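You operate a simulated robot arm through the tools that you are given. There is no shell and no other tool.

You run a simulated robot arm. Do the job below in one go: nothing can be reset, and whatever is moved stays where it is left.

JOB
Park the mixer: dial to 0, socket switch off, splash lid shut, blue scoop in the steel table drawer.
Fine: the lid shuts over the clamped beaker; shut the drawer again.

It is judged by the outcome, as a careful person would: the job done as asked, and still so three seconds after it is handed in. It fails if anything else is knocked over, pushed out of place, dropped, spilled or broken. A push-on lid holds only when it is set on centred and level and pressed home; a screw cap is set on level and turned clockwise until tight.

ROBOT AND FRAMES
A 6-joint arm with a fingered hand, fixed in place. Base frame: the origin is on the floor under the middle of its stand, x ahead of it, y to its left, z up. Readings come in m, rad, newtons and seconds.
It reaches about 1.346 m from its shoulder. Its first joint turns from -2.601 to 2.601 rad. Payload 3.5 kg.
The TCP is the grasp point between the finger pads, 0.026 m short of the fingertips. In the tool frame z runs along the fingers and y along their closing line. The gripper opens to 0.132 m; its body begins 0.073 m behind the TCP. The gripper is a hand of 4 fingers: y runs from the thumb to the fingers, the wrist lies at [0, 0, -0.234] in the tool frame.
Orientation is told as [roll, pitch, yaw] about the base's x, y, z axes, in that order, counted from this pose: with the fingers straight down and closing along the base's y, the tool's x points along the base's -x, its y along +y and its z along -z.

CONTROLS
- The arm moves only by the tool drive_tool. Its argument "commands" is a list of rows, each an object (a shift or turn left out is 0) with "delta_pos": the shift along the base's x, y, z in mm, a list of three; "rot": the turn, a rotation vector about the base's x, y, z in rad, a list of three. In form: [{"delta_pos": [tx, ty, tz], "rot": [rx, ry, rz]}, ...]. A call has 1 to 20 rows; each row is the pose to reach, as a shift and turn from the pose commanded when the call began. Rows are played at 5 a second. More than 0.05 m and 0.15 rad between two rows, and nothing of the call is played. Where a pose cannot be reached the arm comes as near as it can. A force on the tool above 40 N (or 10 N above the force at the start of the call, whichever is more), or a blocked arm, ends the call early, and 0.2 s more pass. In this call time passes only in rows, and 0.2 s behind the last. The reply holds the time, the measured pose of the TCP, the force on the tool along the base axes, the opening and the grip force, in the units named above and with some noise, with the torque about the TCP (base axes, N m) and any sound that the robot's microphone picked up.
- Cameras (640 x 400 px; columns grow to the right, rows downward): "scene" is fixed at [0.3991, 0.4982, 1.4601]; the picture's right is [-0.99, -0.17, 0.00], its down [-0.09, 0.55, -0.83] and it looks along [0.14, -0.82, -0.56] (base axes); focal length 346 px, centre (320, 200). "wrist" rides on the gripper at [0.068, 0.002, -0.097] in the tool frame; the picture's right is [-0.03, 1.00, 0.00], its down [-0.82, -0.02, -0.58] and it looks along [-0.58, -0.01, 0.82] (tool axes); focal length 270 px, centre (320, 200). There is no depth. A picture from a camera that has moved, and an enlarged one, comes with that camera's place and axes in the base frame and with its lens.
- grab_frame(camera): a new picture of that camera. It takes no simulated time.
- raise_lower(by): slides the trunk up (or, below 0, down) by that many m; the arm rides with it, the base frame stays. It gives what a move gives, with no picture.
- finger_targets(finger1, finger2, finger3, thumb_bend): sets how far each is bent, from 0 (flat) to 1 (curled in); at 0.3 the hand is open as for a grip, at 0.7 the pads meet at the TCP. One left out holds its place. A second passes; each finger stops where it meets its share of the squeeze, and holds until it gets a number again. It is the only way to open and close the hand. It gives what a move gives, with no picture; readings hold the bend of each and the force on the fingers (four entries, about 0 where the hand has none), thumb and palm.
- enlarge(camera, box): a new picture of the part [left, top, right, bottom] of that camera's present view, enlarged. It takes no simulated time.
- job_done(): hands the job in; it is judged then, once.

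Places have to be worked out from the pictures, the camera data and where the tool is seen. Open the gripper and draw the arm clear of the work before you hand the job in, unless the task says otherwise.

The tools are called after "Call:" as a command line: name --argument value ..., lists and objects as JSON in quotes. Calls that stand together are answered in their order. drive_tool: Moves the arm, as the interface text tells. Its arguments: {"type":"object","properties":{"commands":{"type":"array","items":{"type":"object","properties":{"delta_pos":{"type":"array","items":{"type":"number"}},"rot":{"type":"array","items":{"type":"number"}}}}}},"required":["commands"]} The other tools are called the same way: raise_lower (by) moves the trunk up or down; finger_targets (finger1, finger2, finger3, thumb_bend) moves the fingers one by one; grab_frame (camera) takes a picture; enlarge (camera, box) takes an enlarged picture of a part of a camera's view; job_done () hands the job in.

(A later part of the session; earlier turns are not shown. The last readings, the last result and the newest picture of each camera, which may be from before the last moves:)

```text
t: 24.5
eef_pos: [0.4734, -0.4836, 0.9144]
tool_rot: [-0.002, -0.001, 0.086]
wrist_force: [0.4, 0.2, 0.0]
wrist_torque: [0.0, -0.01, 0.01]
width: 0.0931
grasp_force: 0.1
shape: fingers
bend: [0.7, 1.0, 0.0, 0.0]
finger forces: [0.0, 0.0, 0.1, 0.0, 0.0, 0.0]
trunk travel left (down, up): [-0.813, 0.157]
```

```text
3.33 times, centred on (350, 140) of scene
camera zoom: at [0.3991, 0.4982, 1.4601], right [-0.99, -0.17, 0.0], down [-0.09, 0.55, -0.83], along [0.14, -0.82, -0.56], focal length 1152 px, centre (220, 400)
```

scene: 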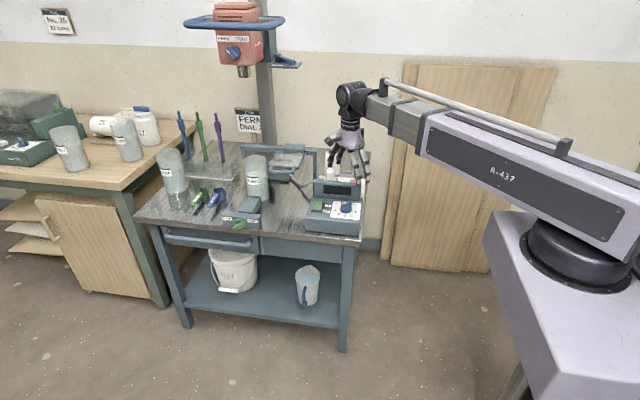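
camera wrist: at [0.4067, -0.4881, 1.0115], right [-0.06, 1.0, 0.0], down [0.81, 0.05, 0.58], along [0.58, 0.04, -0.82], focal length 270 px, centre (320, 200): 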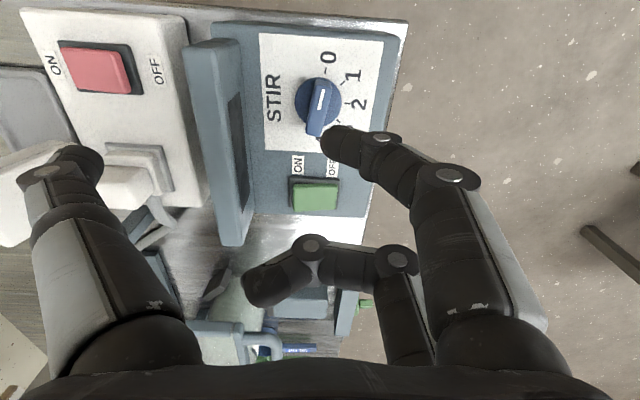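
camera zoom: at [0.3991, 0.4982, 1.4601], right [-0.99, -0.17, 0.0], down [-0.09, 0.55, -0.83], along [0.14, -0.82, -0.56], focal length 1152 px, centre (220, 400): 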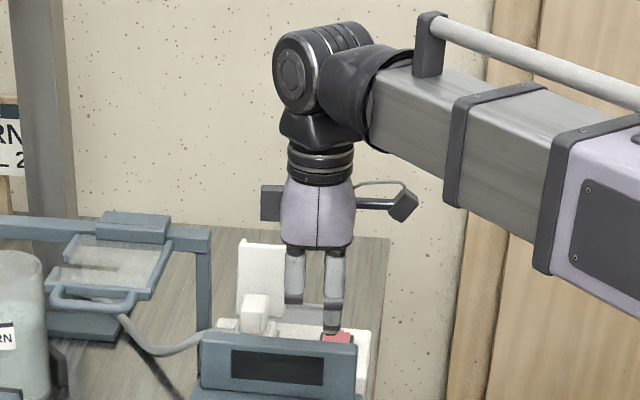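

Finger2 curls well out of the way and the flat thumb/finger3 tips sit higher than finger1. I move over the rocker with yaw -90°, so the flat digits hang off the table's -x side, aiming finger1 at the OFF half near (0.46,-0.652).

Call:
drive_tool --commands '[{"delta_pos": [-1, -16, 0], "rot": [0, 0, -0.138]}, {"delta_pos": [-3, -31, 0], "rot": [0, 0, -0.276]}, {"delta_pos": [-4, -47, 0], "rot": [0, 0, -0.414]}, {"delta_pos": [-5, -63, 0], "rot": [0, 0, -0.553]}, {"delta_pos": [-6, -78, 0], "rot": [0, 0, -0.691]}, {"delta_pos": [-8, -94, 0], "rot": [0, 0, -0.829]}, {"delta_pos": [-9, -110, 0], "rot": [0, 0, -0.967]}, {"delta_pos": [-10, -125, 0], "rot": [0, 0, -1.105]}, {"delta_pos": [-11, -141, 0], "rot": [0, 0, -1.243]}, {"delta_pos": [-13, -157, 0], "rot": [0, 0, -1.382]}, {"delta_pos": [-14, -172, 0], "rot": [0, 0, -1.52]}, {"delta_pos": [-15, -188, 0], "rot": [0, 0, -1.658]}]'

Call:
grab_frame --camera "wrist"

Call:
grab_frame --camera "scene"

```text
t: 27.1
eef_pos: [0.4599, -0.6714, 0.915]
tool_rot: [-0.003, -0.003, -1.573]
wrist_force: [0.4, 0.1, -0.7]
wrist_torque: [0.01, 0.01, 0.01]
width: 0.0926
grasp_force: 0.0
shape: fingers
bend: [0.7, 1.0, 0.0, 0.0]
finger forces: [0.0, 0.0, 0.0, 0.1, 0.1, 0.0]
trunk travel left (down, up): [-0.813, 0.157]
```

```text
taken
camera wrist: at [0.4621, -0.6036, 1.0114], right [1.0, -0.03, 0.0], down [-0.02, -0.82, 0.58], along [-0.02, -0.58, -0.82], focal length 270 px, centre (320, 200)
```

wrist: 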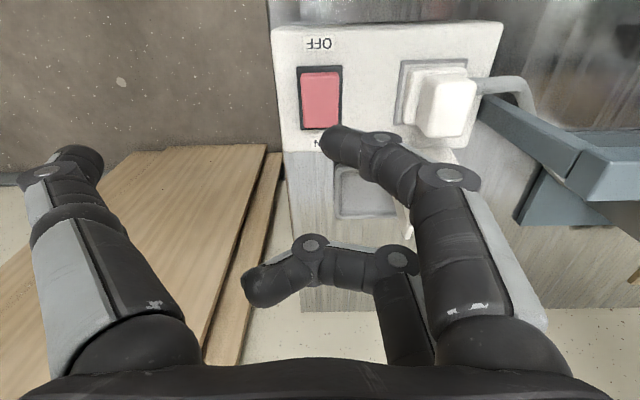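

```text
taken
```

scene: 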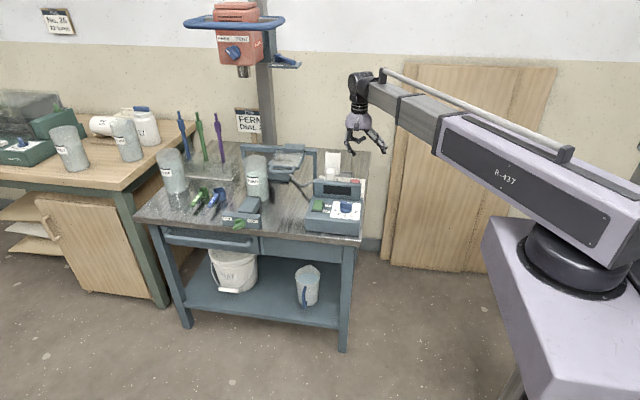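

Finger1's tip sits over the OFF half of the rocker (tip ≈(0.465,-0.651)). I lower in a first step that stays above it, then check.

Call:
raise_lower --by -0.1

Call:
grab_frame --camera "wrist"

Call:
enlarge --camera "scene" --box '[300, 100, 400, 220]'

```text
t: 28.4
eef_pos: [0.4591, -0.6708, 0.8164]
tool_rot: [-0.002, 0.0, -1.572]
wrist_force: [-0.7, 0.0, 1.0]
wrist_torque: [-0.02, -0.02, 0.02]
width: 0.093
grasp_force: 0.0
shape: fingers
bend: [0.7, 1.0, 0.0, 0.0]
finger forces: [0.0, 0.0, 0.0, 0.0, 0.0, 0.0]
trunk travel left (down, up): [-0.713, 0.257]
```

```text
taken
camera wrist: at [0.4617, -0.6033, 0.9115], right [1.0, -0.02, 0.0], down [-0.02, -0.82, 0.58], along [-0.02, -0.58, -0.82], focal length 270 px, centre (320, 200)
```

wrist: 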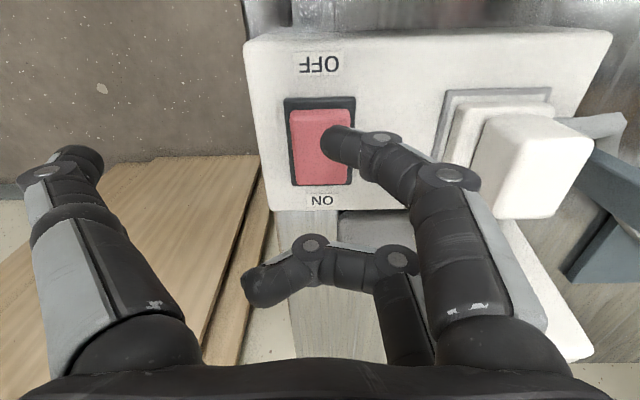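

```text
3.33 times, centred on (350, 160) of scene
camera zoom: at [0.3991, 0.4982, 1.4601], right [-0.99, -0.17, 0.0], down [-0.09, 0.55, -0.83], along [0.14, -0.82, -0.56], focal length 1152 px, centre (220, 333)
```

zoom: 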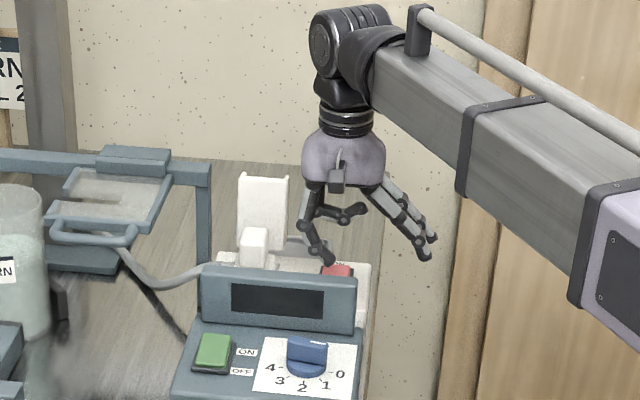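

The tip is about 10 mm toward OFF from the rocker's centre; I shift 5 mm further that way and 5 mm to -x, then lower in small steps.

Call:
drive_tool --commands '[{"delta_pos": [-4, 5, 0]}, {"delta_pos": [-4, 5, 0]}]'

Call:
raise_lower --by -0.012

Call:
grab_frame --camera "wrist"

```text
t: 29.0
eef_pos: [0.4557, -0.6657, 0.8153]
tool_rot: [-0.003, 0.0, -1.571]
wrist_force: [-0.4, -0.6, 0.2]
wrist_torque: [-0.03, 0.01, 0.01]
width: 0.0928
grasp_force: 0.0
shape: fingers
bend: [0.7, 1.0, 0.0, 0.0]
finger forces: [0.1, 0.1, 0.0, 0.1, 0.0, 0.1]
trunk travel left (down, up): [-0.713, 0.257]
```

```text
t: 29.6
eef_pos: [0.4556, -0.666, 0.8024]
tool_rot: [-0.002, 0.0, -1.573]
wrist_force: [-0.9, 1.2, 0.6]
wrist_torque: [-0.01, 0.02, -0.01]
width: 0.0926
grasp_force: 0.1
shape: fingers
bend: [0.7, 1.0, 0.0, 0.0]
finger forces: [0.1, 0.0, 0.1, 0.0, 0.1, 0.0]
trunk travel left (down, up): [-0.701, 0.269]
```

```text
taken
camera wrist: at [0.4577, -0.5984, 0.8995], right [1.0, -0.02, 0.0], down [-0.02, -0.82, 0.58], along [-0.02, -0.58, -0.82], focal length 270 px, centre (320, 200)
```

wrist: 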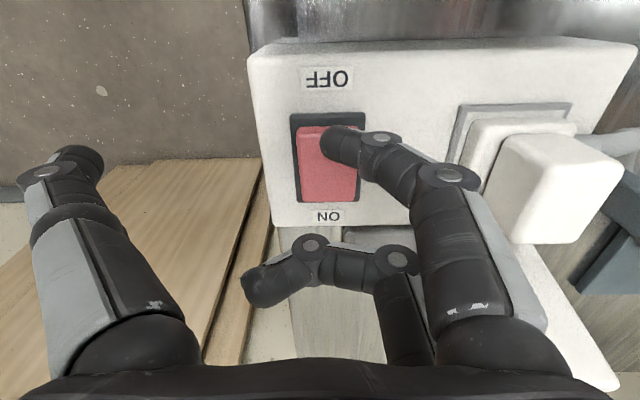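

Still no contact at tip z≈0.776. I keep lowering in 5 mm steps.

Call:
raise_lower --by -0.006

Call:
raise_lower --by -0.004

Call:
grab_frame --camera "wrist"

```text
t: 30.2
eef_pos: [0.4544, -0.6657, 0.7958]
tool_rot: [-0.001, -0.001, -1.571]
wrist_force: [-0.2, -0.3, -0.2]
wrist_torque: [0.0, 0.02, 0.0]
width: 0.0925
grasp_force: 0.1
shape: fingers
bend: [0.7, 1.0, 0.0, 0.0]
finger forces: [0.0, 0.1, 0.1, 0.0, 0.0, 0.0]
trunk travel left (down, up): [-0.695, 0.275]
```

```text
t: 30.7
eef_pos: [0.4554, -0.6651, 0.7934]
tool_rot: [0.001, 0.002, -1.571]
wrist_force: [3.3, 1.5, 9.7]
wrist_torque: [0.17, -0.11, -0.05]
width: 0.0907
grasp_force: 4.7
shape: fingers
bend: [0.72, 1.0, 0.0, 0.0]
finger forces: [9.5, 0.1, 0.0, 0.0, 0.0, 0.0]
trunk travel left (down, up): [-0.691, 0.279]
```

```text
taken
camera wrist: at [0.4579, -0.5978, 0.8902], right [1.0, -0.02, 0.0], down [-0.02, -0.82, 0.58], along [-0.01, -0.58, -0.82], focal length 270 px, centre (320, 200)
```

wrist: 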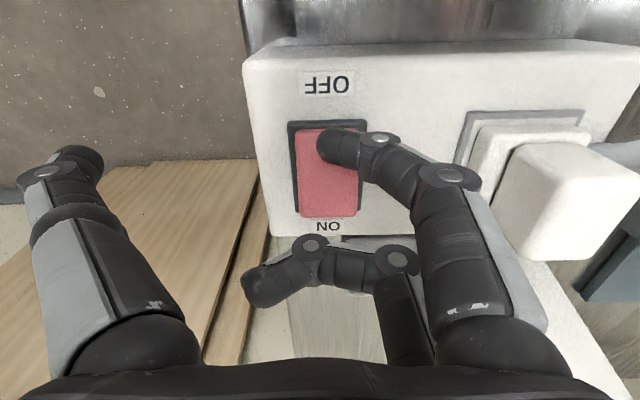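

Contact at about 10 N on finger1. I press a few millimetres further.

Call:
raise_lower --by -0.004

Call:
grab_frame --camera "wrist"

```text
t: 31.2
eef_pos: [0.4561, -0.6655, 0.7896]
tool_rot: [0.001, 0.001, -1.572]
wrist_force: [4.8, 3.7, 15.1]
wrist_torque: [0.26, -0.15, -0.05]
width: 0.0874
grasp_force: 7.8
shape: fingers
bend: [0.75, 1.0, 0.0, 0.0]
finger forces: [15.4, 0.0, 0.1, 0.0, 0.0, 0.1]
trunk travel left (down, up): [-0.687, 0.283]
```

```text
taken
camera wrist: at [0.4576, -0.5971, 0.8864], right [1.0, -0.02, 0.0], down [-0.02, -0.82, 0.58], along [-0.01, -0.58, -0.82], focal length 270 px, centre (320, 200)
```

wrist: 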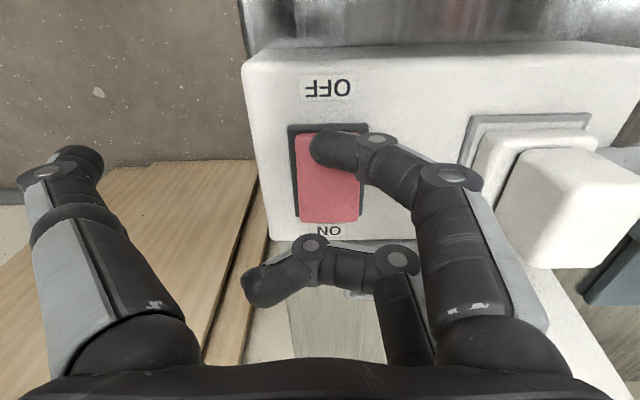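

Force rises to 15 N with the finger flexing slightly. I press on a little more and compare the rocker's tilt.

Call:
raise_lower --by -0.005

Call:
enlarge --camera "wrist" --box '[240, 60, 440, 260]'

```text
t: 31.8
eef_pos: [0.4554, -0.6663, 0.7838]
tool_rot: [-0.001, 0.0, -1.571]
wrist_force: [3.0, 3.0, 10.2]
wrist_torque: [0.2, -0.03, -0.09]
width: 0.0814
grasp_force: 4.7
shape: fingers
bend: [0.78, 1.0, 0.0, 0.0]
finger forces: [10.0, 0.0, 0.1, 0.0, 0.0, 0.1]
trunk travel left (down, up): [-0.682, 0.288]
```

```text
2.00 times, centred on (340, 160) of wrist
camera zoom: at [0.4573, -0.5978, 0.8809], right [1.0, -0.02, 0.0], down [-0.02, -0.82, 0.58], along [-0.02, -0.58, -0.82], focal length 541 px, centre (280, 280)
```

zoom: 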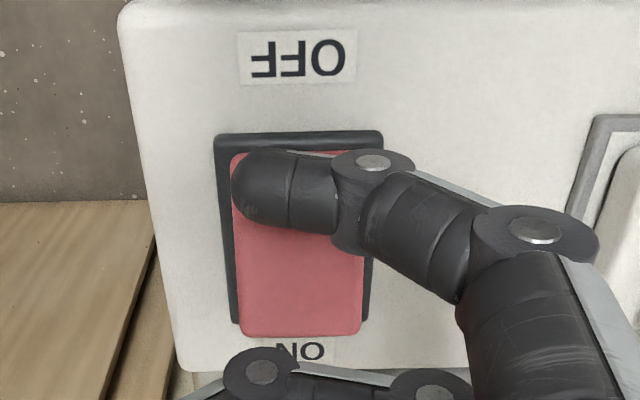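

The force dropped and the ON edge now seems to stand up, as if it toggled. I raise clear and look.

Call:
raise_lower --by 0.1

Call:
enlarge --camera "wrist" --box '[240, 20, 400, 180]'

Call:
enlarge --camera "scene" --box '[310, 150, 380, 200]'

```text
t: 33.1
eef_pos: [0.4557, -0.6659, 0.8838]
tool_rot: [-0.003, 0.0, -1.57]
wrist_force: [0.4, -0.3, -0.4]
wrist_torque: [0.02, 0.01, -0.01]
width: 0.0919
grasp_force: 0.0
shape: fingers
bend: [0.7, 1.0, 0.0, 0.0]
finger forces: [0.0, 0.0, 0.0, 0.1, 0.0, 0.0]
trunk travel left (down, up): [-0.782, 0.188]
```

```text
2.50 times, centred on (320, 100) of wrist
camera zoom: at [0.4577, -0.5984, 0.9804], right [1.0, -0.02, 0.0], down [-0.02, -0.82, 0.58], along [-0.02, -0.58, -0.82], focal length 676 px, centre (320, 450)
```

zoom: 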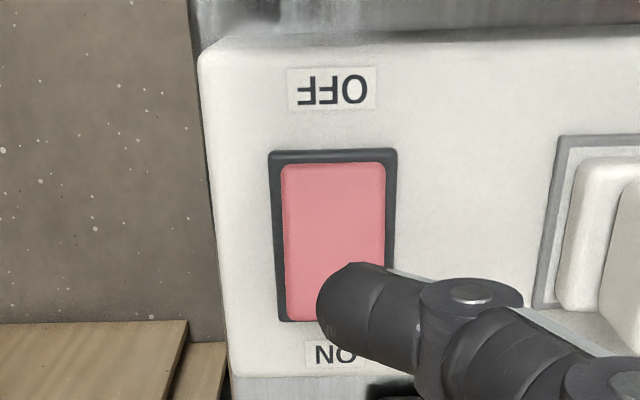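

```text
8.00 times, centred on (345, 175) of scene
camera zoom: at [0.3991, 0.4982, 1.4601], right [-0.99, -0.17, 0.0], down [-0.09, 0.55, -0.83], along [0.14, -0.82, -0.56], focal length 2765 px, centre (120, 400)
```

zoom: 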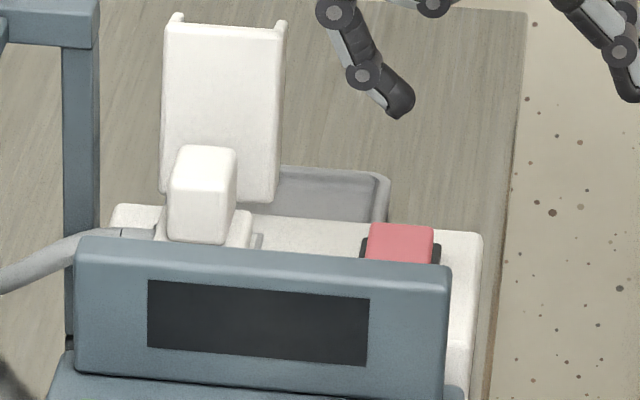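

The red rocker's ON edge is now raised, hiding the ON label, so the socket is off. Next the lid: I raise, close the hand into a compact shape, and move to the free space in front of the lid handle to look at it.

Call:
raise_lower --by 0.1

Call:
finger_targets --finger1 0.3 --finger2 0.3 --finger3 0.3 --thumb_bend 0.3

Call:
drive_tool --commands '[{"delta_pos": [10, 33, 0]}, {"delta_pos": [20, 66, 0]}, {"delta_pos": [30, 100, 0]}, {"delta_pos": [45, 133, 0]}, {"delta_pos": [60, 166, 0]}, {"delta_pos": [80, 200, 0]}, {"delta_pos": [100, 233, 0]}, {"delta_pos": [125, 266, 0]}, {"delta_pos": [145, 280, 0]}, {"delta_pos": [170, 290, 0]}, {"delta_pos": [195, 295, 0]}, {"delta_pos": [220, 300, 0]}]'

Call:
grab_frame --camera "wrist"

Call:
grab_frame --camera "scene"

```text
t: 34.4
eef_pos: [0.4563, -0.6664, 0.9836]
tool_rot: [-0.002, 0.0, -1.57]
wrist_force: [1.1, 0.7, -0.2]
wrist_torque: [0.0, -0.02, 0.0]
width: 0.092
grasp_force: 0.1
shape: fingers
bend: [0.7, 1.0, 0.0, 0.0]
finger forces: [0.1, 0.1, 0.0, 0.0, 0.0, 0.0]
trunk travel left (down, up): [-0.882, 0.088]
```

```text
t: 35.4
eef_pos: [0.456, -0.6657, 0.985]
tool_rot: [-0.002, 0.001, -1.571]
wrist_force: [0.2, 0.2, -0.4]
wrist_torque: [-0.02, 0.01, 0.03]
width: 0.1326
grasp_force: 0.0
shape: fingers
bend: [0.3, 0.3, 0.3, 0.3]
finger forces: [0.0, 0.1, 0.0, 0.0, 0.1, 0.1]
trunk travel left (down, up): [-0.882, 0.088]
```

```text
t: 38.0
eef_pos: [0.6756, -0.366, 0.983]
tool_rot: [-0.002, 0.001, -1.57]
wrist_force: [-0.7, 0.0, 0.3]
wrist_torque: [0.0, 0.03, 0.0]
width: 0.1326
grasp_force: 0.1
shape: fingers
bend: [0.3, 0.3, 0.3, 0.3]
finger forces: [0.1, 0.0, 0.1, 0.0, 0.0, 0.0]
trunk travel left (down, up): [-0.882, 0.088]
```

```text
taken
camera wrist: at [0.6784, -0.2981, 1.0804], right [1.0, -0.03, 0.0], down [-0.02, -0.82, 0.58], along [-0.02, -0.58, -0.82], focal length 270 px, centre (320, 200)
```

wrist: 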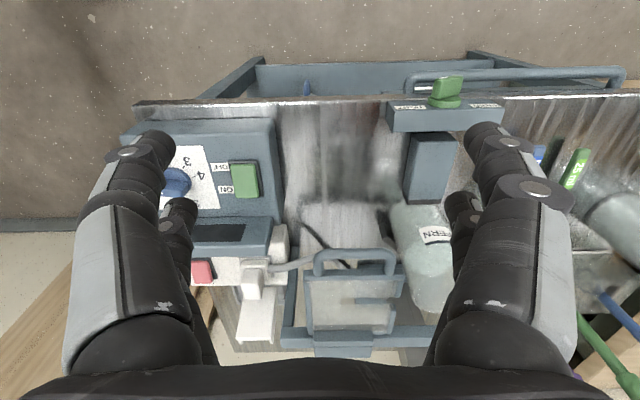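

```text
taken
```

scene: 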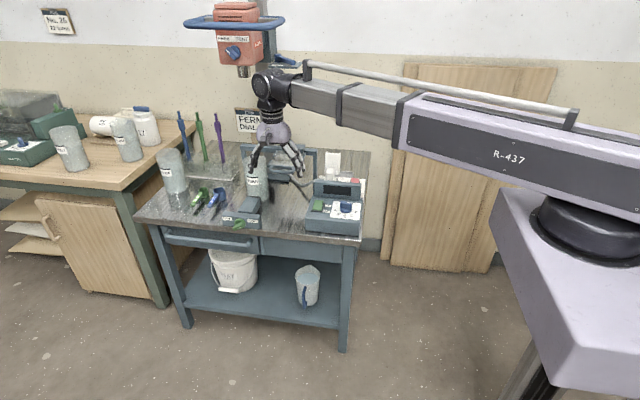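

The lid, rail, beaker and clamp are all in view. I zoom in on each.

Call:
enlarge --camera "wrist" --box '[360, 40, 520, 180]'

Call:
enlarge --camera "wrist" --box '[270, 190, 470, 365]'

```text
2.86 times, centred on (440, 110) of wrist
camera zoom: at [0.6784, -0.2981, 1.0804], right [1.0, -0.03, 0.0], down [-0.02, -0.82, 0.58], along [-0.02, -0.58, -0.82], focal length 772 px, centre (-23, 457)
```

zoom: 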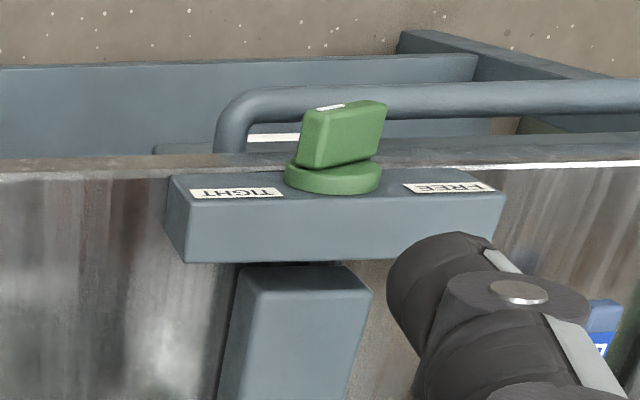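

```text
2.29 times, centred on (370, 278) of wrist
camera zoom: at [0.6784, -0.2981, 1.0804], right [1.0, -0.03, 0.0], down [-0.02, -0.82, 0.58], along [-0.02, -0.58, -0.82], focal length 618 px, centre (206, 23)
```

zoom: 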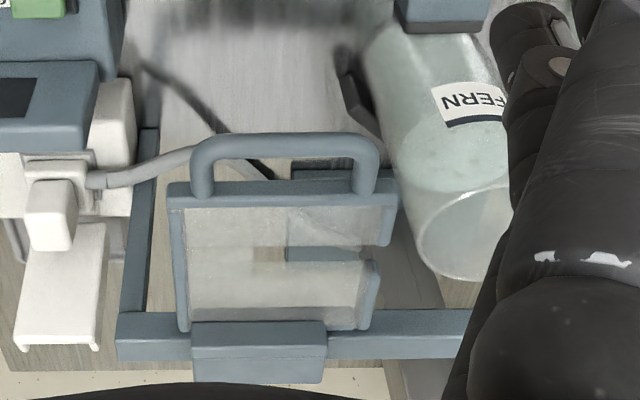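

The clamp knob's mark points to TIGHT, so the beaker is clamped. The lid handle is near (0.711,-0.522,0.865), legs at x≈0.67 and 0.75; to keep the wrist clear of the mixer head I test whether the hand can tilt back.

Call:
drive_tool --commands '[{"rot": [-0.1, 0, 0]}, {"rot": [-0.2, 0, 0]}, {"rot": [-0.3, 0, 0]}]'

Call:
grab_frame --camera "scene"

```text
t: 38.8
eef_pos: [0.6745, -0.3662, 0.9932]
tool_rot: [-0.004, -0.3, -1.57]
wrist_force: [-0.5, -0.6, -0.3]
wrist_torque: [0.0, -0.01, 0.03]
width: 0.1327
grasp_force: 0.0
shape: fingers
bend: [0.3, 0.3, 0.3, 0.3]
finger forces: [0.0, 0.0, 0.0, 0.0, 0.0, 0.0]
out of reach, approached as far as the arm can: row 2, 3
trunk travel left (down, up): [-0.882, 0.088]
```

```text
taken
```

scene: 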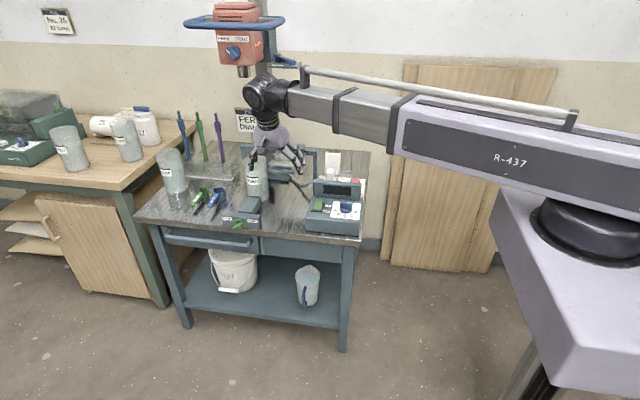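

Tilt works (the wrist stays at trunk height, the TCP rises a little). I tilt further, close the hand into a fist, and position it at (0.62,-0.40) to lower beside the handle.

Call:
drive_tool --commands '[{"delta_pos": [-18, -11, 0], "rot": [-0.08, 0, 0]}, {"delta_pos": [-36, -22, 0], "rot": [-0.16, 0, 0]}, {"delta_pos": [-55, -34, 0], "rot": [-0.25, 0, 0]}, {"delta_pos": [-55, -34, 0], "rot": [-0.25, 0, 0]}]'

Call:
finger_targets --finger1 0.7 --finger2 0.7 --finger3 0.7 --thumb_bend 0.7

Call:
grab_frame --camera "wrist"

```text
t: 39.8
eef_pos: [0.6198, -0.3993, 1.0176]
tool_rot: [-0.001, -0.55, -1.573]
wrist_force: [0.1, -0.5, 0.4]
wrist_torque: [0.02, -0.01, -0.02]
width: 0.1327
grasp_force: 0.1
shape: fingers
bend: [0.3, 0.3, 0.3, 0.3]
finger forces: [0.0, 0.0, 0.1, 0.0, 0.1, 0.0]
out of reach, approached as far as the arm can: row 1, 2, 3, 4
trunk travel left (down, up): [-0.882, 0.088]
```

```text
t: 40.8
eef_pos: [0.6198, -0.3995, 1.0187]
tool_rot: [-0.001, -0.549, -1.572]
wrist_force: [-0.7, 0.3, 0.0]
wrist_torque: [0.02, -0.04, -0.01]
width: 0.0017
grasp_force: 0.1
shape: fingers
bend: [0.7, 0.7, 0.7, 0.7]
finger forces: [0.0, 0.1, 0.1, 0.1, 0.0, 0.1]
trunk travel left (down, up): [-0.882, 0.088]
```

```text
taken
camera wrist: at [0.6223, -0.2915, 1.0649], right [1.0, -0.02, 0.01], down [-0.02, -0.39, 0.92], along [-0.02, -0.92, -0.4], focal length 270 px, centre (320, 200)
```

wrist: 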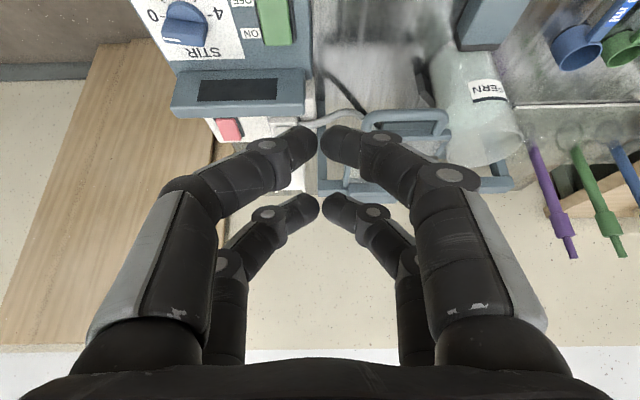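

The hand is a narrow fist, tilted 0.55 rad, in free space in front of the stir box and lid. I lower the trunk by 0.15 so the fist is level with the handle.

Call:
raise_lower --by -0.15

Call:
grab_frame --camera "wrist"

Call:
enlarge --camera "scene" --box '[220, 100, 380, 220]'

```text
t: 42.6
eef_pos: [0.6205, -0.3992, 0.8679]
tool_rot: [-0.002, -0.549, -1.571]
wrist_force: [0.0, -0.2, -0.5]
wrist_torque: [-0.02, -0.01, -0.04]
width: 0.0013
grasp_force: 0.1
shape: fingers
bend: [0.7, 0.7, 0.7, 0.7]
finger forces: [0.1, 0.1, 0.0, 0.0, 0.0, 0.1]
trunk travel left (down, up): [-0.732, 0.238]
```

```text
taken
camera wrist: at [0.6223, -0.2915, 0.9149], right [1.0, -0.02, 0.01], down [-0.02, -0.39, 0.92], along [-0.02, -0.92, -0.4], focal length 270 px, centre (320, 200)
```

wrist: 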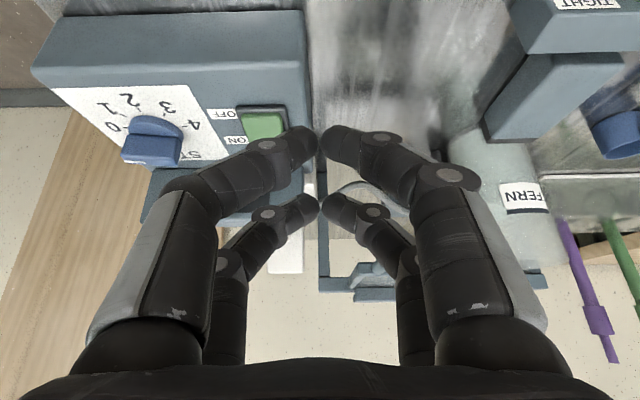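

```text
3.33 times, centred on (300, 160) of scene
camera zoom: at [0.3991, 0.4982, 1.4601], right [-0.99, -0.17, 0.0], down [-0.09, 0.55, -0.83], along [0.14, -0.82, -0.56], focal length 1152 px, centre (387, 333)
```

zoom: 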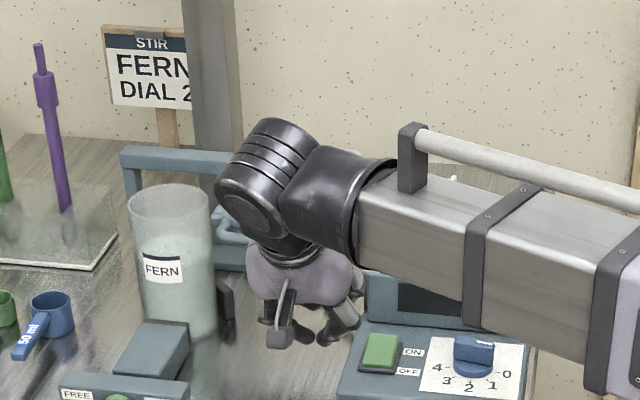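

The geometry agrees with the handle being at z≈0.865, hidden just behind the right digits. I move straight toward -y beside the handle's left leg.

Call:
drive_tool --commands '[{"delta_pos": [0, -20, 0]}, {"delta_pos": [0, -40, 0]}, {"delta_pos": [0, -60, 0]}, {"delta_pos": [0, -80, 0]}, {"delta_pos": [0, -98, 0]}, {"delta_pos": [0, -116, 0]}]'

Call:
grab_frame --camera "wrist"

Call:
enlarge --camera "scene" --box '[220, 100, 380, 220]'

```text
t: 44.0
eef_pos: [0.6207, -0.5159, 0.8677]
tool_rot: [-0.001, -0.551, -1.571]
wrist_force: [-0.3, -0.5, 0.9]
wrist_torque: [-0.01, -0.05, -0.01]
width: 0.0015
grasp_force: 0.0
shape: fingers
bend: [0.7, 0.7, 0.7, 0.7]
finger forces: [0.1, 0.0, 0.0, 0.0, 0.1, 0.1]
trunk travel left (down, up): [-0.732, 0.238]
```

```text
taken
camera wrist: at [0.6222, -0.4081, 0.9149], right [1.0, -0.02, 0.01], down [-0.02, -0.39, 0.92], along [-0.02, -0.92, -0.4], focal length 270 px, centre (320, 200)
```

wrist: 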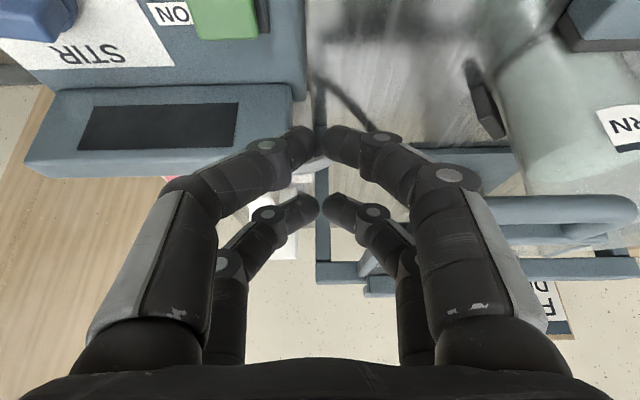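

```text
3.33 times, centred on (300, 160) of scene
camera zoom: at [0.3991, 0.4982, 1.4601], right [-0.99, -0.17, 0.0], down [-0.09, 0.55, -0.83], along [0.14, -0.82, -0.56], focal length 1152 px, centre (387, 333)
```

zoom: 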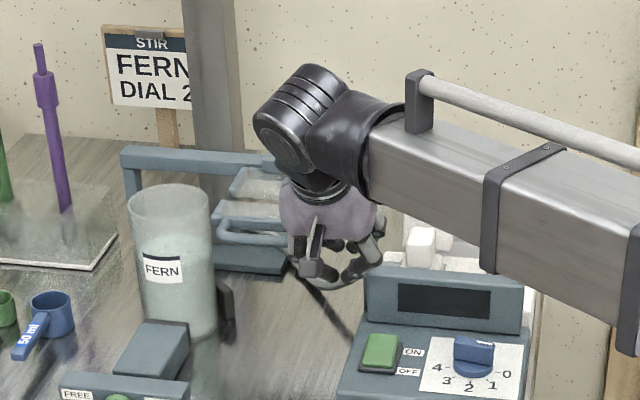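

The handle bar shows just beside finger1's middle joint, so contact would fall on a sloped part of the finger. I back off in -x, lower 18 mm so the finger joint is level with the handle, then push.

Call:
drive_tool --commands '[{"delta_pos": [-15, 0, 0]}, {"delta_pos": [-30, 0, 0]}, {"delta_pos": [-40, 0, 0]}]'

Call:
raise_lower --by -0.018

Call:
grab_frame --camera "wrist"

```text
t: 44.8
eef_pos: [0.5804, -0.5155, 0.8683]
tool_rot: [0.0, -0.549, -1.57]
wrist_force: [0.4, 0.9, -0.3]
wrist_torque: [-0.02, -0.02, -0.03]
width: 0.0016
grasp_force: 0.3
shape: fingers
bend: [0.7, 0.7, 0.7, 0.7]
finger forces: [0.1, 0.0, 0.0, 0.0, 0.0, 0.1]
trunk travel left (down, up): [-0.732, 0.238]
```

```text
t: 45.4
eef_pos: [0.5809, -0.5161, 0.8511]
tool_rot: [-0.002, -0.55, -1.571]
wrist_force: [0.1, -0.3, 0.7]
wrist_torque: [-0.01, -0.01, 0.02]
width: 0.0016
grasp_force: 0.0
shape: fingers
bend: [0.7, 0.7, 0.7, 0.7]
finger forces: [0.0, 0.1, 0.0, 0.0, 0.1, 0.0]
trunk travel left (down, up): [-0.714, 0.256]
```

```text
taken
camera wrist: at [0.5825, -0.4077, 0.8968], right [1.0, -0.02, 0.01], down [-0.02, -0.39, 0.92], along [-0.02, -0.92, -0.39], focal length 270 px, centre (320, 200)
```

wrist: 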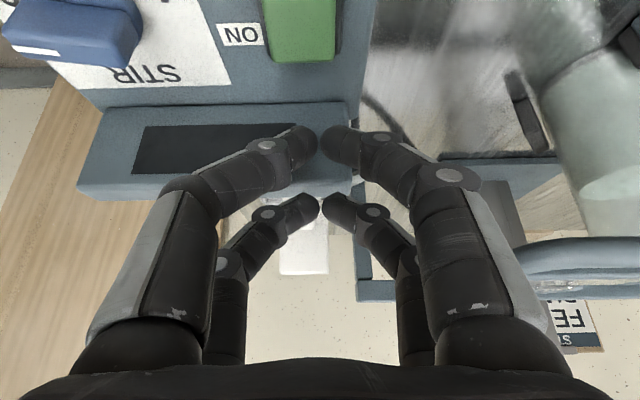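

The handle's near end is at x≈0.675, z≈0.87. I push in +x in 10 mm steps, first part only, and check forces.

Call:
drive_tool --commands '[{"delta_pos": [10, 0, 0]}, {"delta_pos": [20, 0, 0]}, {"delta_pos": [30, 0, 0]}, {"delta_pos": [38, 0, 0]}, {"delta_pos": [46, 0, 0]}, {"delta_pos": [54, 0, 0]}]'

Call:
grab_frame --camera "wrist"

Call:
enlarge --camera "scene" --box '[220, 100, 380, 220]'

```text
t: 46.8
eef_pos: [0.6336, -0.5161, 0.8489]
tool_rot: [-0.002, -0.549, -1.571]
wrist_force: [0.1, -0.6, -0.2]
wrist_torque: [-0.01, 0.01, 0.03]
width: 0.0015
grasp_force: 0.2
shape: fingers
bend: [0.7, 0.7, 0.7, 0.7]
finger forces: [0.0, 0.3, 0.0, 0.0, 0.0, 0.0]
trunk travel left (down, up): [-0.714, 0.256]
```

```text
taken
camera wrist: at [0.6362, -0.4078, 0.8969], right [1.0, -0.02, 0.01], down [-0.02, -0.39, 0.92], along [-0.02, -0.92, -0.39], focal length 270 px, centre (320, 200)
```

wrist: 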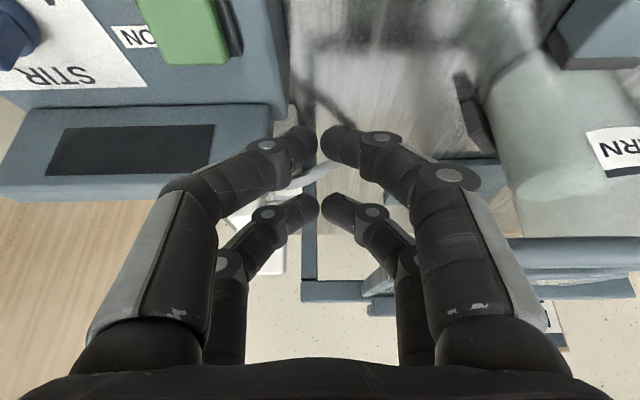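

```text
3.33 times, centred on (300, 160) of scene
camera zoom: at [0.3991, 0.4982, 1.4601], right [-0.99, -0.17, 0.0], down [-0.09, 0.55, -0.83], along [0.14, -0.82, -0.56], focal length 1152 px, centre (387, 333)
```

zoom: 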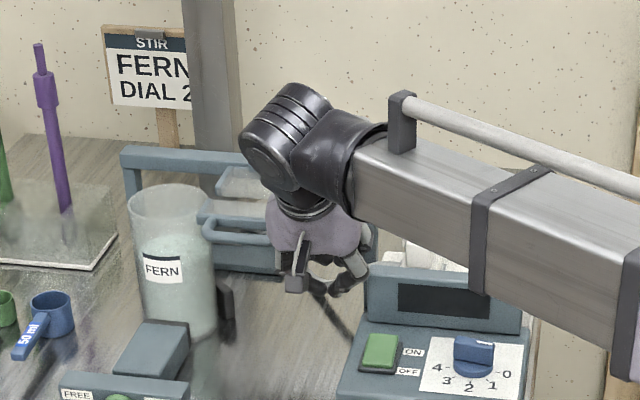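

The lid slides easily with the finger (moved about 15 mm, almost no force). I continue pushing slowly in +x.

Call:
drive_tool --commands '[{"delta_pos": [8, 0, 0]}, {"delta_pos": [16, 0, 0]}, {"delta_pos": [24, 0, 0]}, {"delta_pos": [32, 0, 0]}, {"delta_pos": [40, 0, 0]}, {"delta_pos": [48, 0, 0]}, {"delta_pos": [56, 0, 0]}, {"delta_pos": [64, 0, 0]}]'

Call:
grab_frame --camera "wrist"

Call:
enlarge --camera "scene" --box '[200, 60, 360, 220]'

```text
t: 48.6
eef_pos: [0.6982, -0.5147, 0.8504]
tool_rot: [-0.002, -0.55, -1.572]
wrist_force: [0.2, 0.0, -1.0]
wrist_torque: [0.02, 0.0, -0.03]
width: 0.0018
grasp_force: 0.3
shape: fingers
bend: [0.7, 0.7, 0.7, 0.7]
finger forces: [0.1, 0.3, 0.0, 0.1, 0.1, 0.0]
trunk travel left (down, up): [-0.714, 0.256]
```

```text
taken
camera wrist: at [0.7006, -0.4078, 0.8969], right [1.0, -0.02, 0.01], down [-0.02, -0.39, 0.92], along [-0.02, -0.92, -0.39], focal length 270 px, centre (320, 200)
```

wrist: 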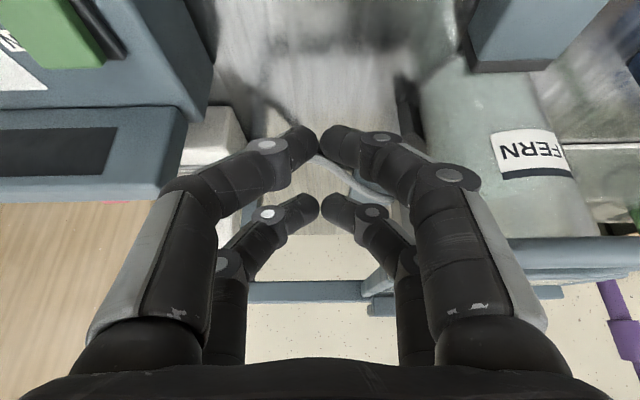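

```text
2.50 times, centred on (280, 140) of scene
camera zoom: at [0.3991, 0.4982, 1.4601], right [-0.99, -0.17, 0.0], down [-0.09, 0.55, -0.83], along [0.14, -0.82, -0.56], focal length 864 px, centre (420, 350)
```

zoom: 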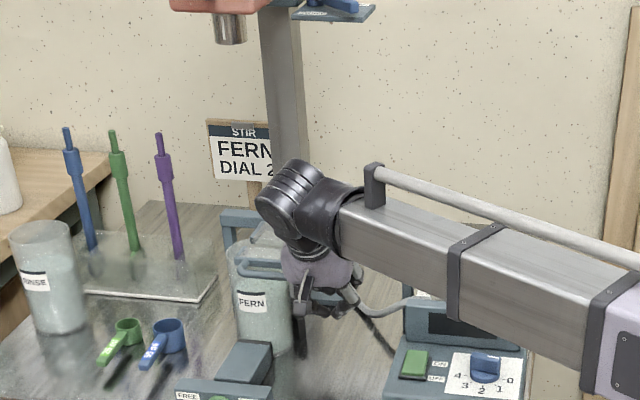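

Triangulating the label puts the beaker at about (0.834,-0.60), so the lid (now centred near 0.79) has about 40 mm to go, and my fingers stay 2 cm clear of the beaker. I push on in small steps until it stops.

Call:
drive_tool --commands '[{"delta_pos": [5, 0, 0]}, {"delta_pos": [10, 0, 0]}, {"delta_pos": [15, 0, 0]}, {"delta_pos": [20, 0, 0]}, {"delta_pos": [25, 0, 0]}, {"delta_pos": [30, 0, 0]}, {"delta_pos": [34, 0, 0]}]'

Call:
grab_frame --camera "wrist"

Call:
enlarge --camera "scene" --box '[220, 130, 310, 210]'

```text
t: 50.2
eef_pos: [0.7333, -0.5148, 0.8491]
tool_rot: [-0.001, -0.551, -1.57]
wrist_force: [0.2, 0.0, 0.2]
wrist_torque: [0.03, -0.04, 0.0]
width: 0.0013
grasp_force: 0.0
shape: fingers
bend: [0.7, 0.7, 0.7, 0.7]
finger forces: [0.0, 0.5, 0.0, 0.0, 0.0, 0.1]
trunk travel left (down, up): [-0.714, 0.256]
```

```text
taken
camera wrist: at [0.7347, -0.4071, 0.8969], right [1.0, -0.02, 0.01], down [-0.02, -0.39, 0.92], along [-0.01, -0.92, -0.39], focal length 270 px, centre (320, 200)
```

wrist: 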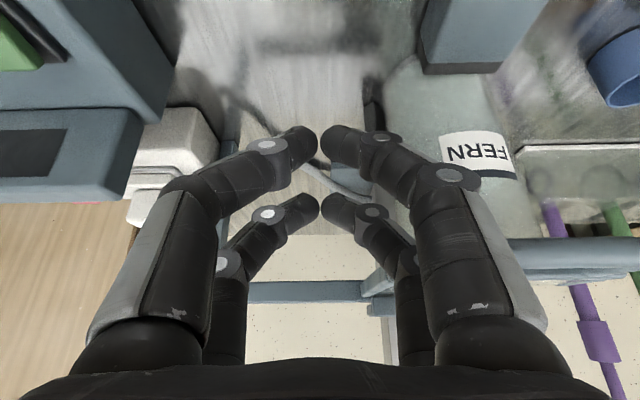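

```text
5.00 times, centred on (265, 170) of scene
camera zoom: at [0.3991, 0.4982, 1.4601], right [-0.99, -0.17, 0.0], down [-0.09, 0.55, -0.83], along [0.14, -0.82, -0.56], focal length 1728 px, centre (595, 350)
```

zoom: 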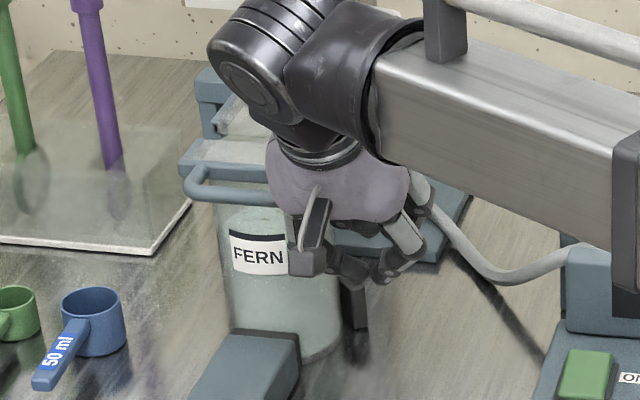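

The lid is nearly over the beaker with no resistance yet. I keep pushing in small steps to find the end stop.

Call:
drive_tool --commands '[{"delta_pos": [3, 0, 0]}, {"delta_pos": [6, 0, 0]}, {"delta_pos": [9, 0, 0]}, {"delta_pos": [12, 0, 0]}]'

Call:
enlarge --camera "scene" --box '[220, 130, 310, 210]'

```text
t: 51.2
eef_pos: [0.7435, -0.5153, 0.8493]
tool_rot: [-0.002, -0.549, -1.57]
wrist_force: [-3.2, 0.8, 0.5]
wrist_torque: [-0.05, -0.15, 0.01]
width: 0.0014
grasp_force: 2.1
shape: fingers
bend: [0.7, 0.7, 0.7, 0.7]
finger forces: [0.0, 3.7, 0.0, 0.1, 0.0, 0.0]
trunk travel left (down, up): [-0.714, 0.256]
```

```text
5.00 times, centred on (265, 170) of scene
camera zoom: at [0.3991, 0.4982, 1.4601], right [-0.99, -0.17, 0.0], down [-0.09, 0.55, -0.83], along [0.14, -0.82, -0.56], focal length 1728 px, centre (595, 350)
```

zoom: 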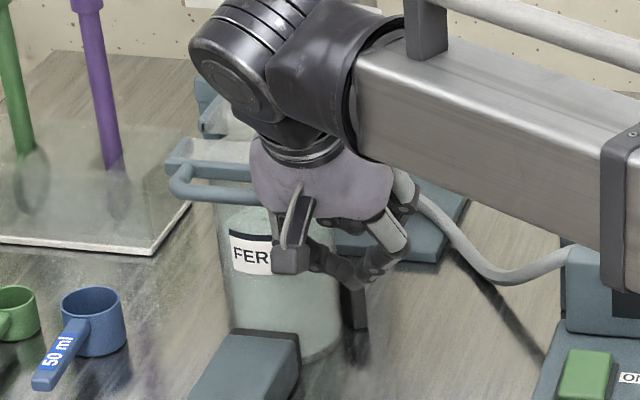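

A resisting force of about 3 N has appeared, suggesting the end stop. I push 3–4 mm more to confirm.

Call:
drive_tool --commands '[{"delta_pos": [2, 0, 0]}, {"delta_pos": [4, 0, 0]}, {"delta_pos": [6, 0, 0]}]'

Call:
enlarge --camera "scene" --box '[220, 130, 310, 210]'

```text
t: 52.0
eef_pos: [0.7495, -0.5152, 0.8518]
tool_rot: [-0.001, -0.549, -1.572]
wrist_force: [-16.8, 2.2, 6.3]
wrist_torque: [-0.09, -0.68, 0.08]
width: 0.0018
grasp_force: 8.3
shape: fingers
bend: [0.7, 0.69, 0.68, 0.7]
finger forces: [0.0, 16.6, 0.1, 0.0, 0.1, 0.0]
trunk travel left (down, up): [-0.714, 0.256]
```

```text
5.00 times, centred on (265, 170) of scene
camera zoom: at [0.3991, 0.4982, 1.4601], right [-0.99, -0.17, 0.0], down [-0.09, 0.55, -0.83], along [0.14, -0.82, -0.56], focal length 1728 px, centre (595, 350)
```

zoom: 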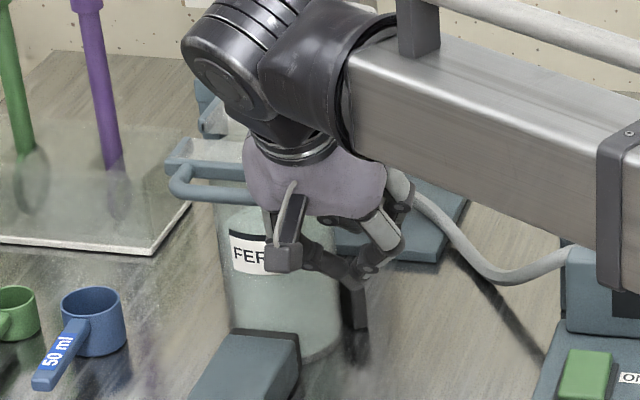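

The lid no longer moves and the force climbed to 17 N: it is at its end stop over the beaker. I back off in -x, then retreat in +y.

Call:
drive_tool --commands '[{"delta_pos": [-10, 0, 0]}, {"delta_pos": [-25, 0, 0]}, {"delta_pos": [-45, 0, 0]}, {"delta_pos": [-60, 5, 0]}, {"delta_pos": [-60, 40, 0]}, {"delta_pos": [-60, 80, 0]}, {"delta_pos": [-60, 120, 0]}, {"delta_pos": [-60, 160, 0]}, {"delta_pos": [-60, 200, 0]}, {"delta_pos": [-60, 240, 0]}]'

Call:
grab_frame --camera "scene"

Call:
grab_frame --camera "wrist"

Call:
enlarge --camera "scene" --box '[220, 130, 310, 210]'

```text
t: 54.2
eef_pos: [0.6905, -0.2756, 0.8494]
tool_rot: [-0.002, -0.551, -1.571]
wrist_force: [0.0, -0.2, -0.5]
wrist_torque: [0.0, -0.01, 0.01]
width: 0.0017
grasp_force: 0.0
shape: fingers
bend: [0.7, 0.7, 0.7, 0.7]
finger forces: [0.1, 0.1, 0.0, 0.0, 0.0, 0.0]
trunk travel left (down, up): [-0.714, 0.256]
```

```text
taken
```

scene: 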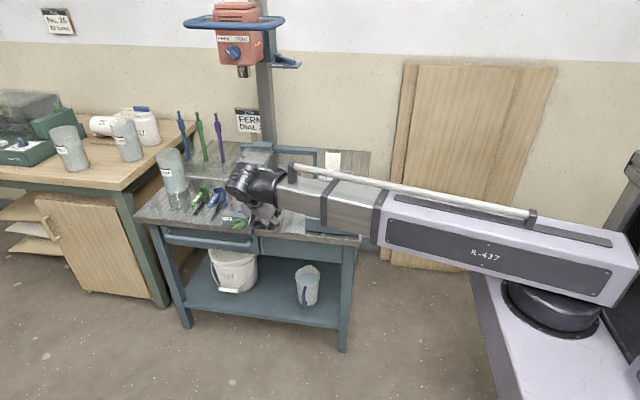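

```text
taken
camera wrist: at [0.6929, -0.1681, 0.8969], right [1.0, -0.02, 0.01], down [-0.02, -0.39, 0.92], along [-0.02, -0.92, -0.39], focal length 270 px, centre (320, 200)
```

wrist: 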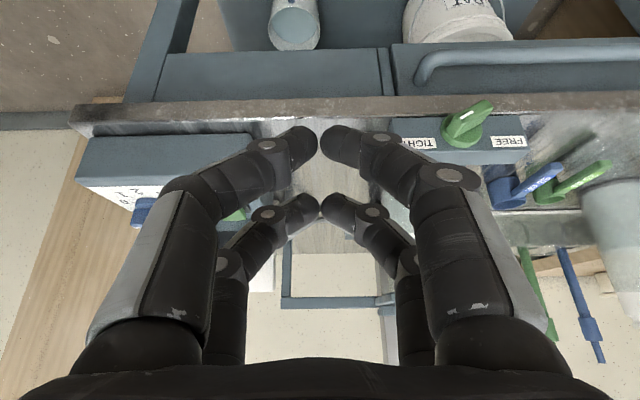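

```text
5.00 times, centred on (265, 170) of scene
camera zoom: at [0.3991, 0.4982, 1.4601], right [-0.99, -0.17, 0.0], down [-0.09, 0.55, -0.83], along [0.14, -0.82, -0.56], focal length 1728 px, centre (595, 350)
```

zoom: 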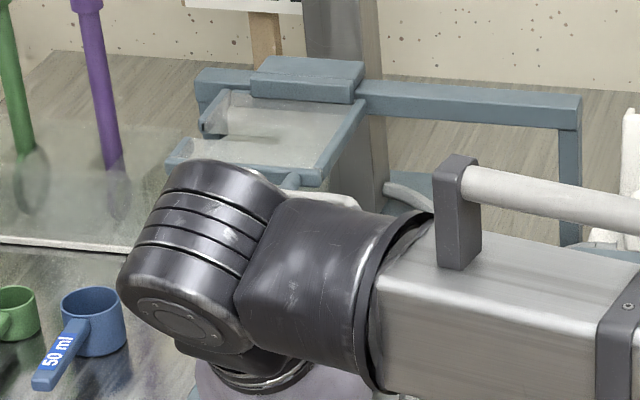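

The lid sits over the beaker against its stop, and the clamp still reads TIGHT. Now the drawer: its bar handle spans x≈0.81–1.13 at about y≈-0.39, z≈0.63. I untilt the hand and move in front of the drawer.

Call:
drive_tool --commands '[{"delta_pos": [10, 5, 0], "rot": [0.14, 0, 0]}, {"delta_pos": [20, 10, 0], "rot": [0.28, 0, 0]}, {"delta_pos": [30, 15, 0], "rot": [0.42, 0, 0]}, {"delta_pos": [40, 20, 0], "rot": [0.55, 0, 0]}]'

Call:
drive_tool --commands '[{"delta_pos": [20, 0, 0], "rot": [0, 0, 0.143]}, {"delta_pos": [40, 0, 0], "rot": [0, 0, 0.286]}, {"delta_pos": [60, 0, 0], "rot": [0, 0, 0.428]}, {"delta_pos": [80, 0, 0], "rot": [0, 0, 0.571]}, {"delta_pos": [100, 0, 0], "rot": [0, 0, 0.714]}, {"delta_pos": [120, 0, 0], "rot": [0, 0, 0.857]}, {"delta_pos": [140, 0, 0], "rot": [0, 0, 1.0]}, {"delta_pos": [160, 0, 0], "rot": [0, 0, 1.143]}, {"delta_pos": [180, 0, 0], "rot": [0, 0, 1.285]}, {"delta_pos": [200, 0, 0], "rot": [0, 0, 1.428]}, {"delta_pos": [215, 0, 0], "rot": [0, 0, 1.571]}]'

Call:
finger_targets --finger1 0.3 --finger2 0.3 --finger3 0.3 --thumb_bend 0.3

Call:
grab_frame --camera "wrist"

Call:
grab_frame --camera "scene"

```text
t: 55.2
eef_pos: [0.7315, -0.257, 0.8159]
tool_rot: [-0.002, 0.002, -1.568]
wrist_force: [0.2, 0.2, -0.4]
wrist_torque: [0.02, -0.01, -0.01]
width: 0.0012
grasp_force: 0.0
shape: fingers
bend: [0.7, 0.7, 0.7, 0.7]
finger forces: [0.0, 0.0, 0.1, 0.1, 0.0, 0.0]
out of reach, approached as far as the arm can: row 1, 2, 3, 4
trunk travel left (down, up): [-0.714, 0.256]
```

```text
t: 57.6
eef_pos: [0.945, -0.2546, 0.8158]
tool_rot: [-0.002, 0.001, 0.001]
wrist_force: [1.1, 1.0, 0.4]
wrist_torque: [-0.02, 0.02, 0.01]
width: 0.0013
grasp_force: 0.0
shape: fingers
bend: [0.7, 0.7, 0.7, 0.7]
finger forces: [0.0, 0.1, 0.0, 0.1, 0.0, 0.0]
trunk travel left (down, up): [-0.714, 0.256]
```

```text
t: 58.6
eef_pos: [0.9456, -0.2559, 0.8153]
tool_rot: [-0.003, 0.0, 0.0]
wrist_force: [0.4, -0.3, -0.2]
wrist_torque: [-0.01, 0.02, 0.0]
width: 0.1324
grasp_force: 0.1
shape: fingers
bend: [0.3, 0.3, 0.3, 0.3]
finger forces: [0.0, 0.1, 0.0, 0.0, 0.0, 0.0]
trunk travel left (down, up): [-0.714, 0.256]
```

```text
taken
camera wrist: at [0.8771, -0.2544, 0.9125], right [0.02, 1.0, 0.0], down [0.82, -0.02, 0.58], along [0.58, -0.02, -0.82], focal length 270 px, centre (320, 200)
```

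wrist: 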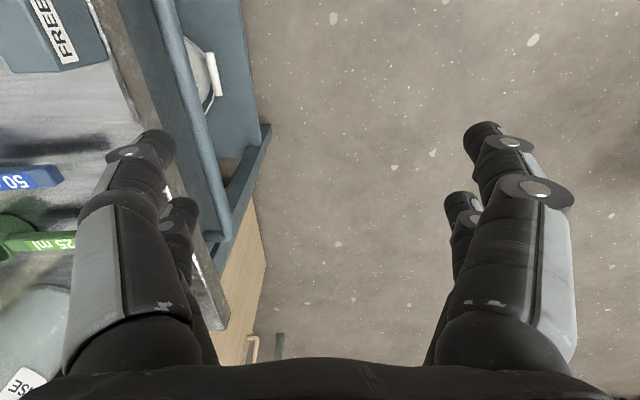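

```text
taken
```

scene: 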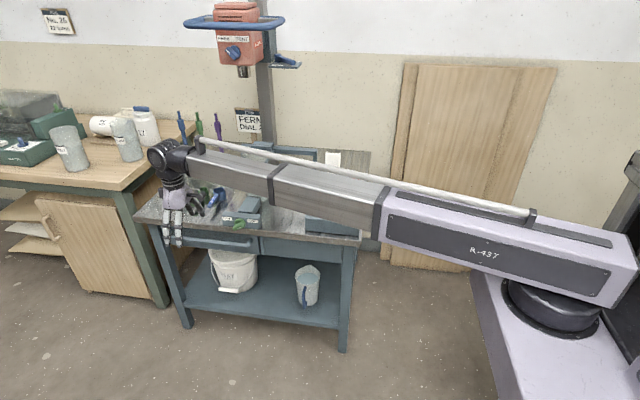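

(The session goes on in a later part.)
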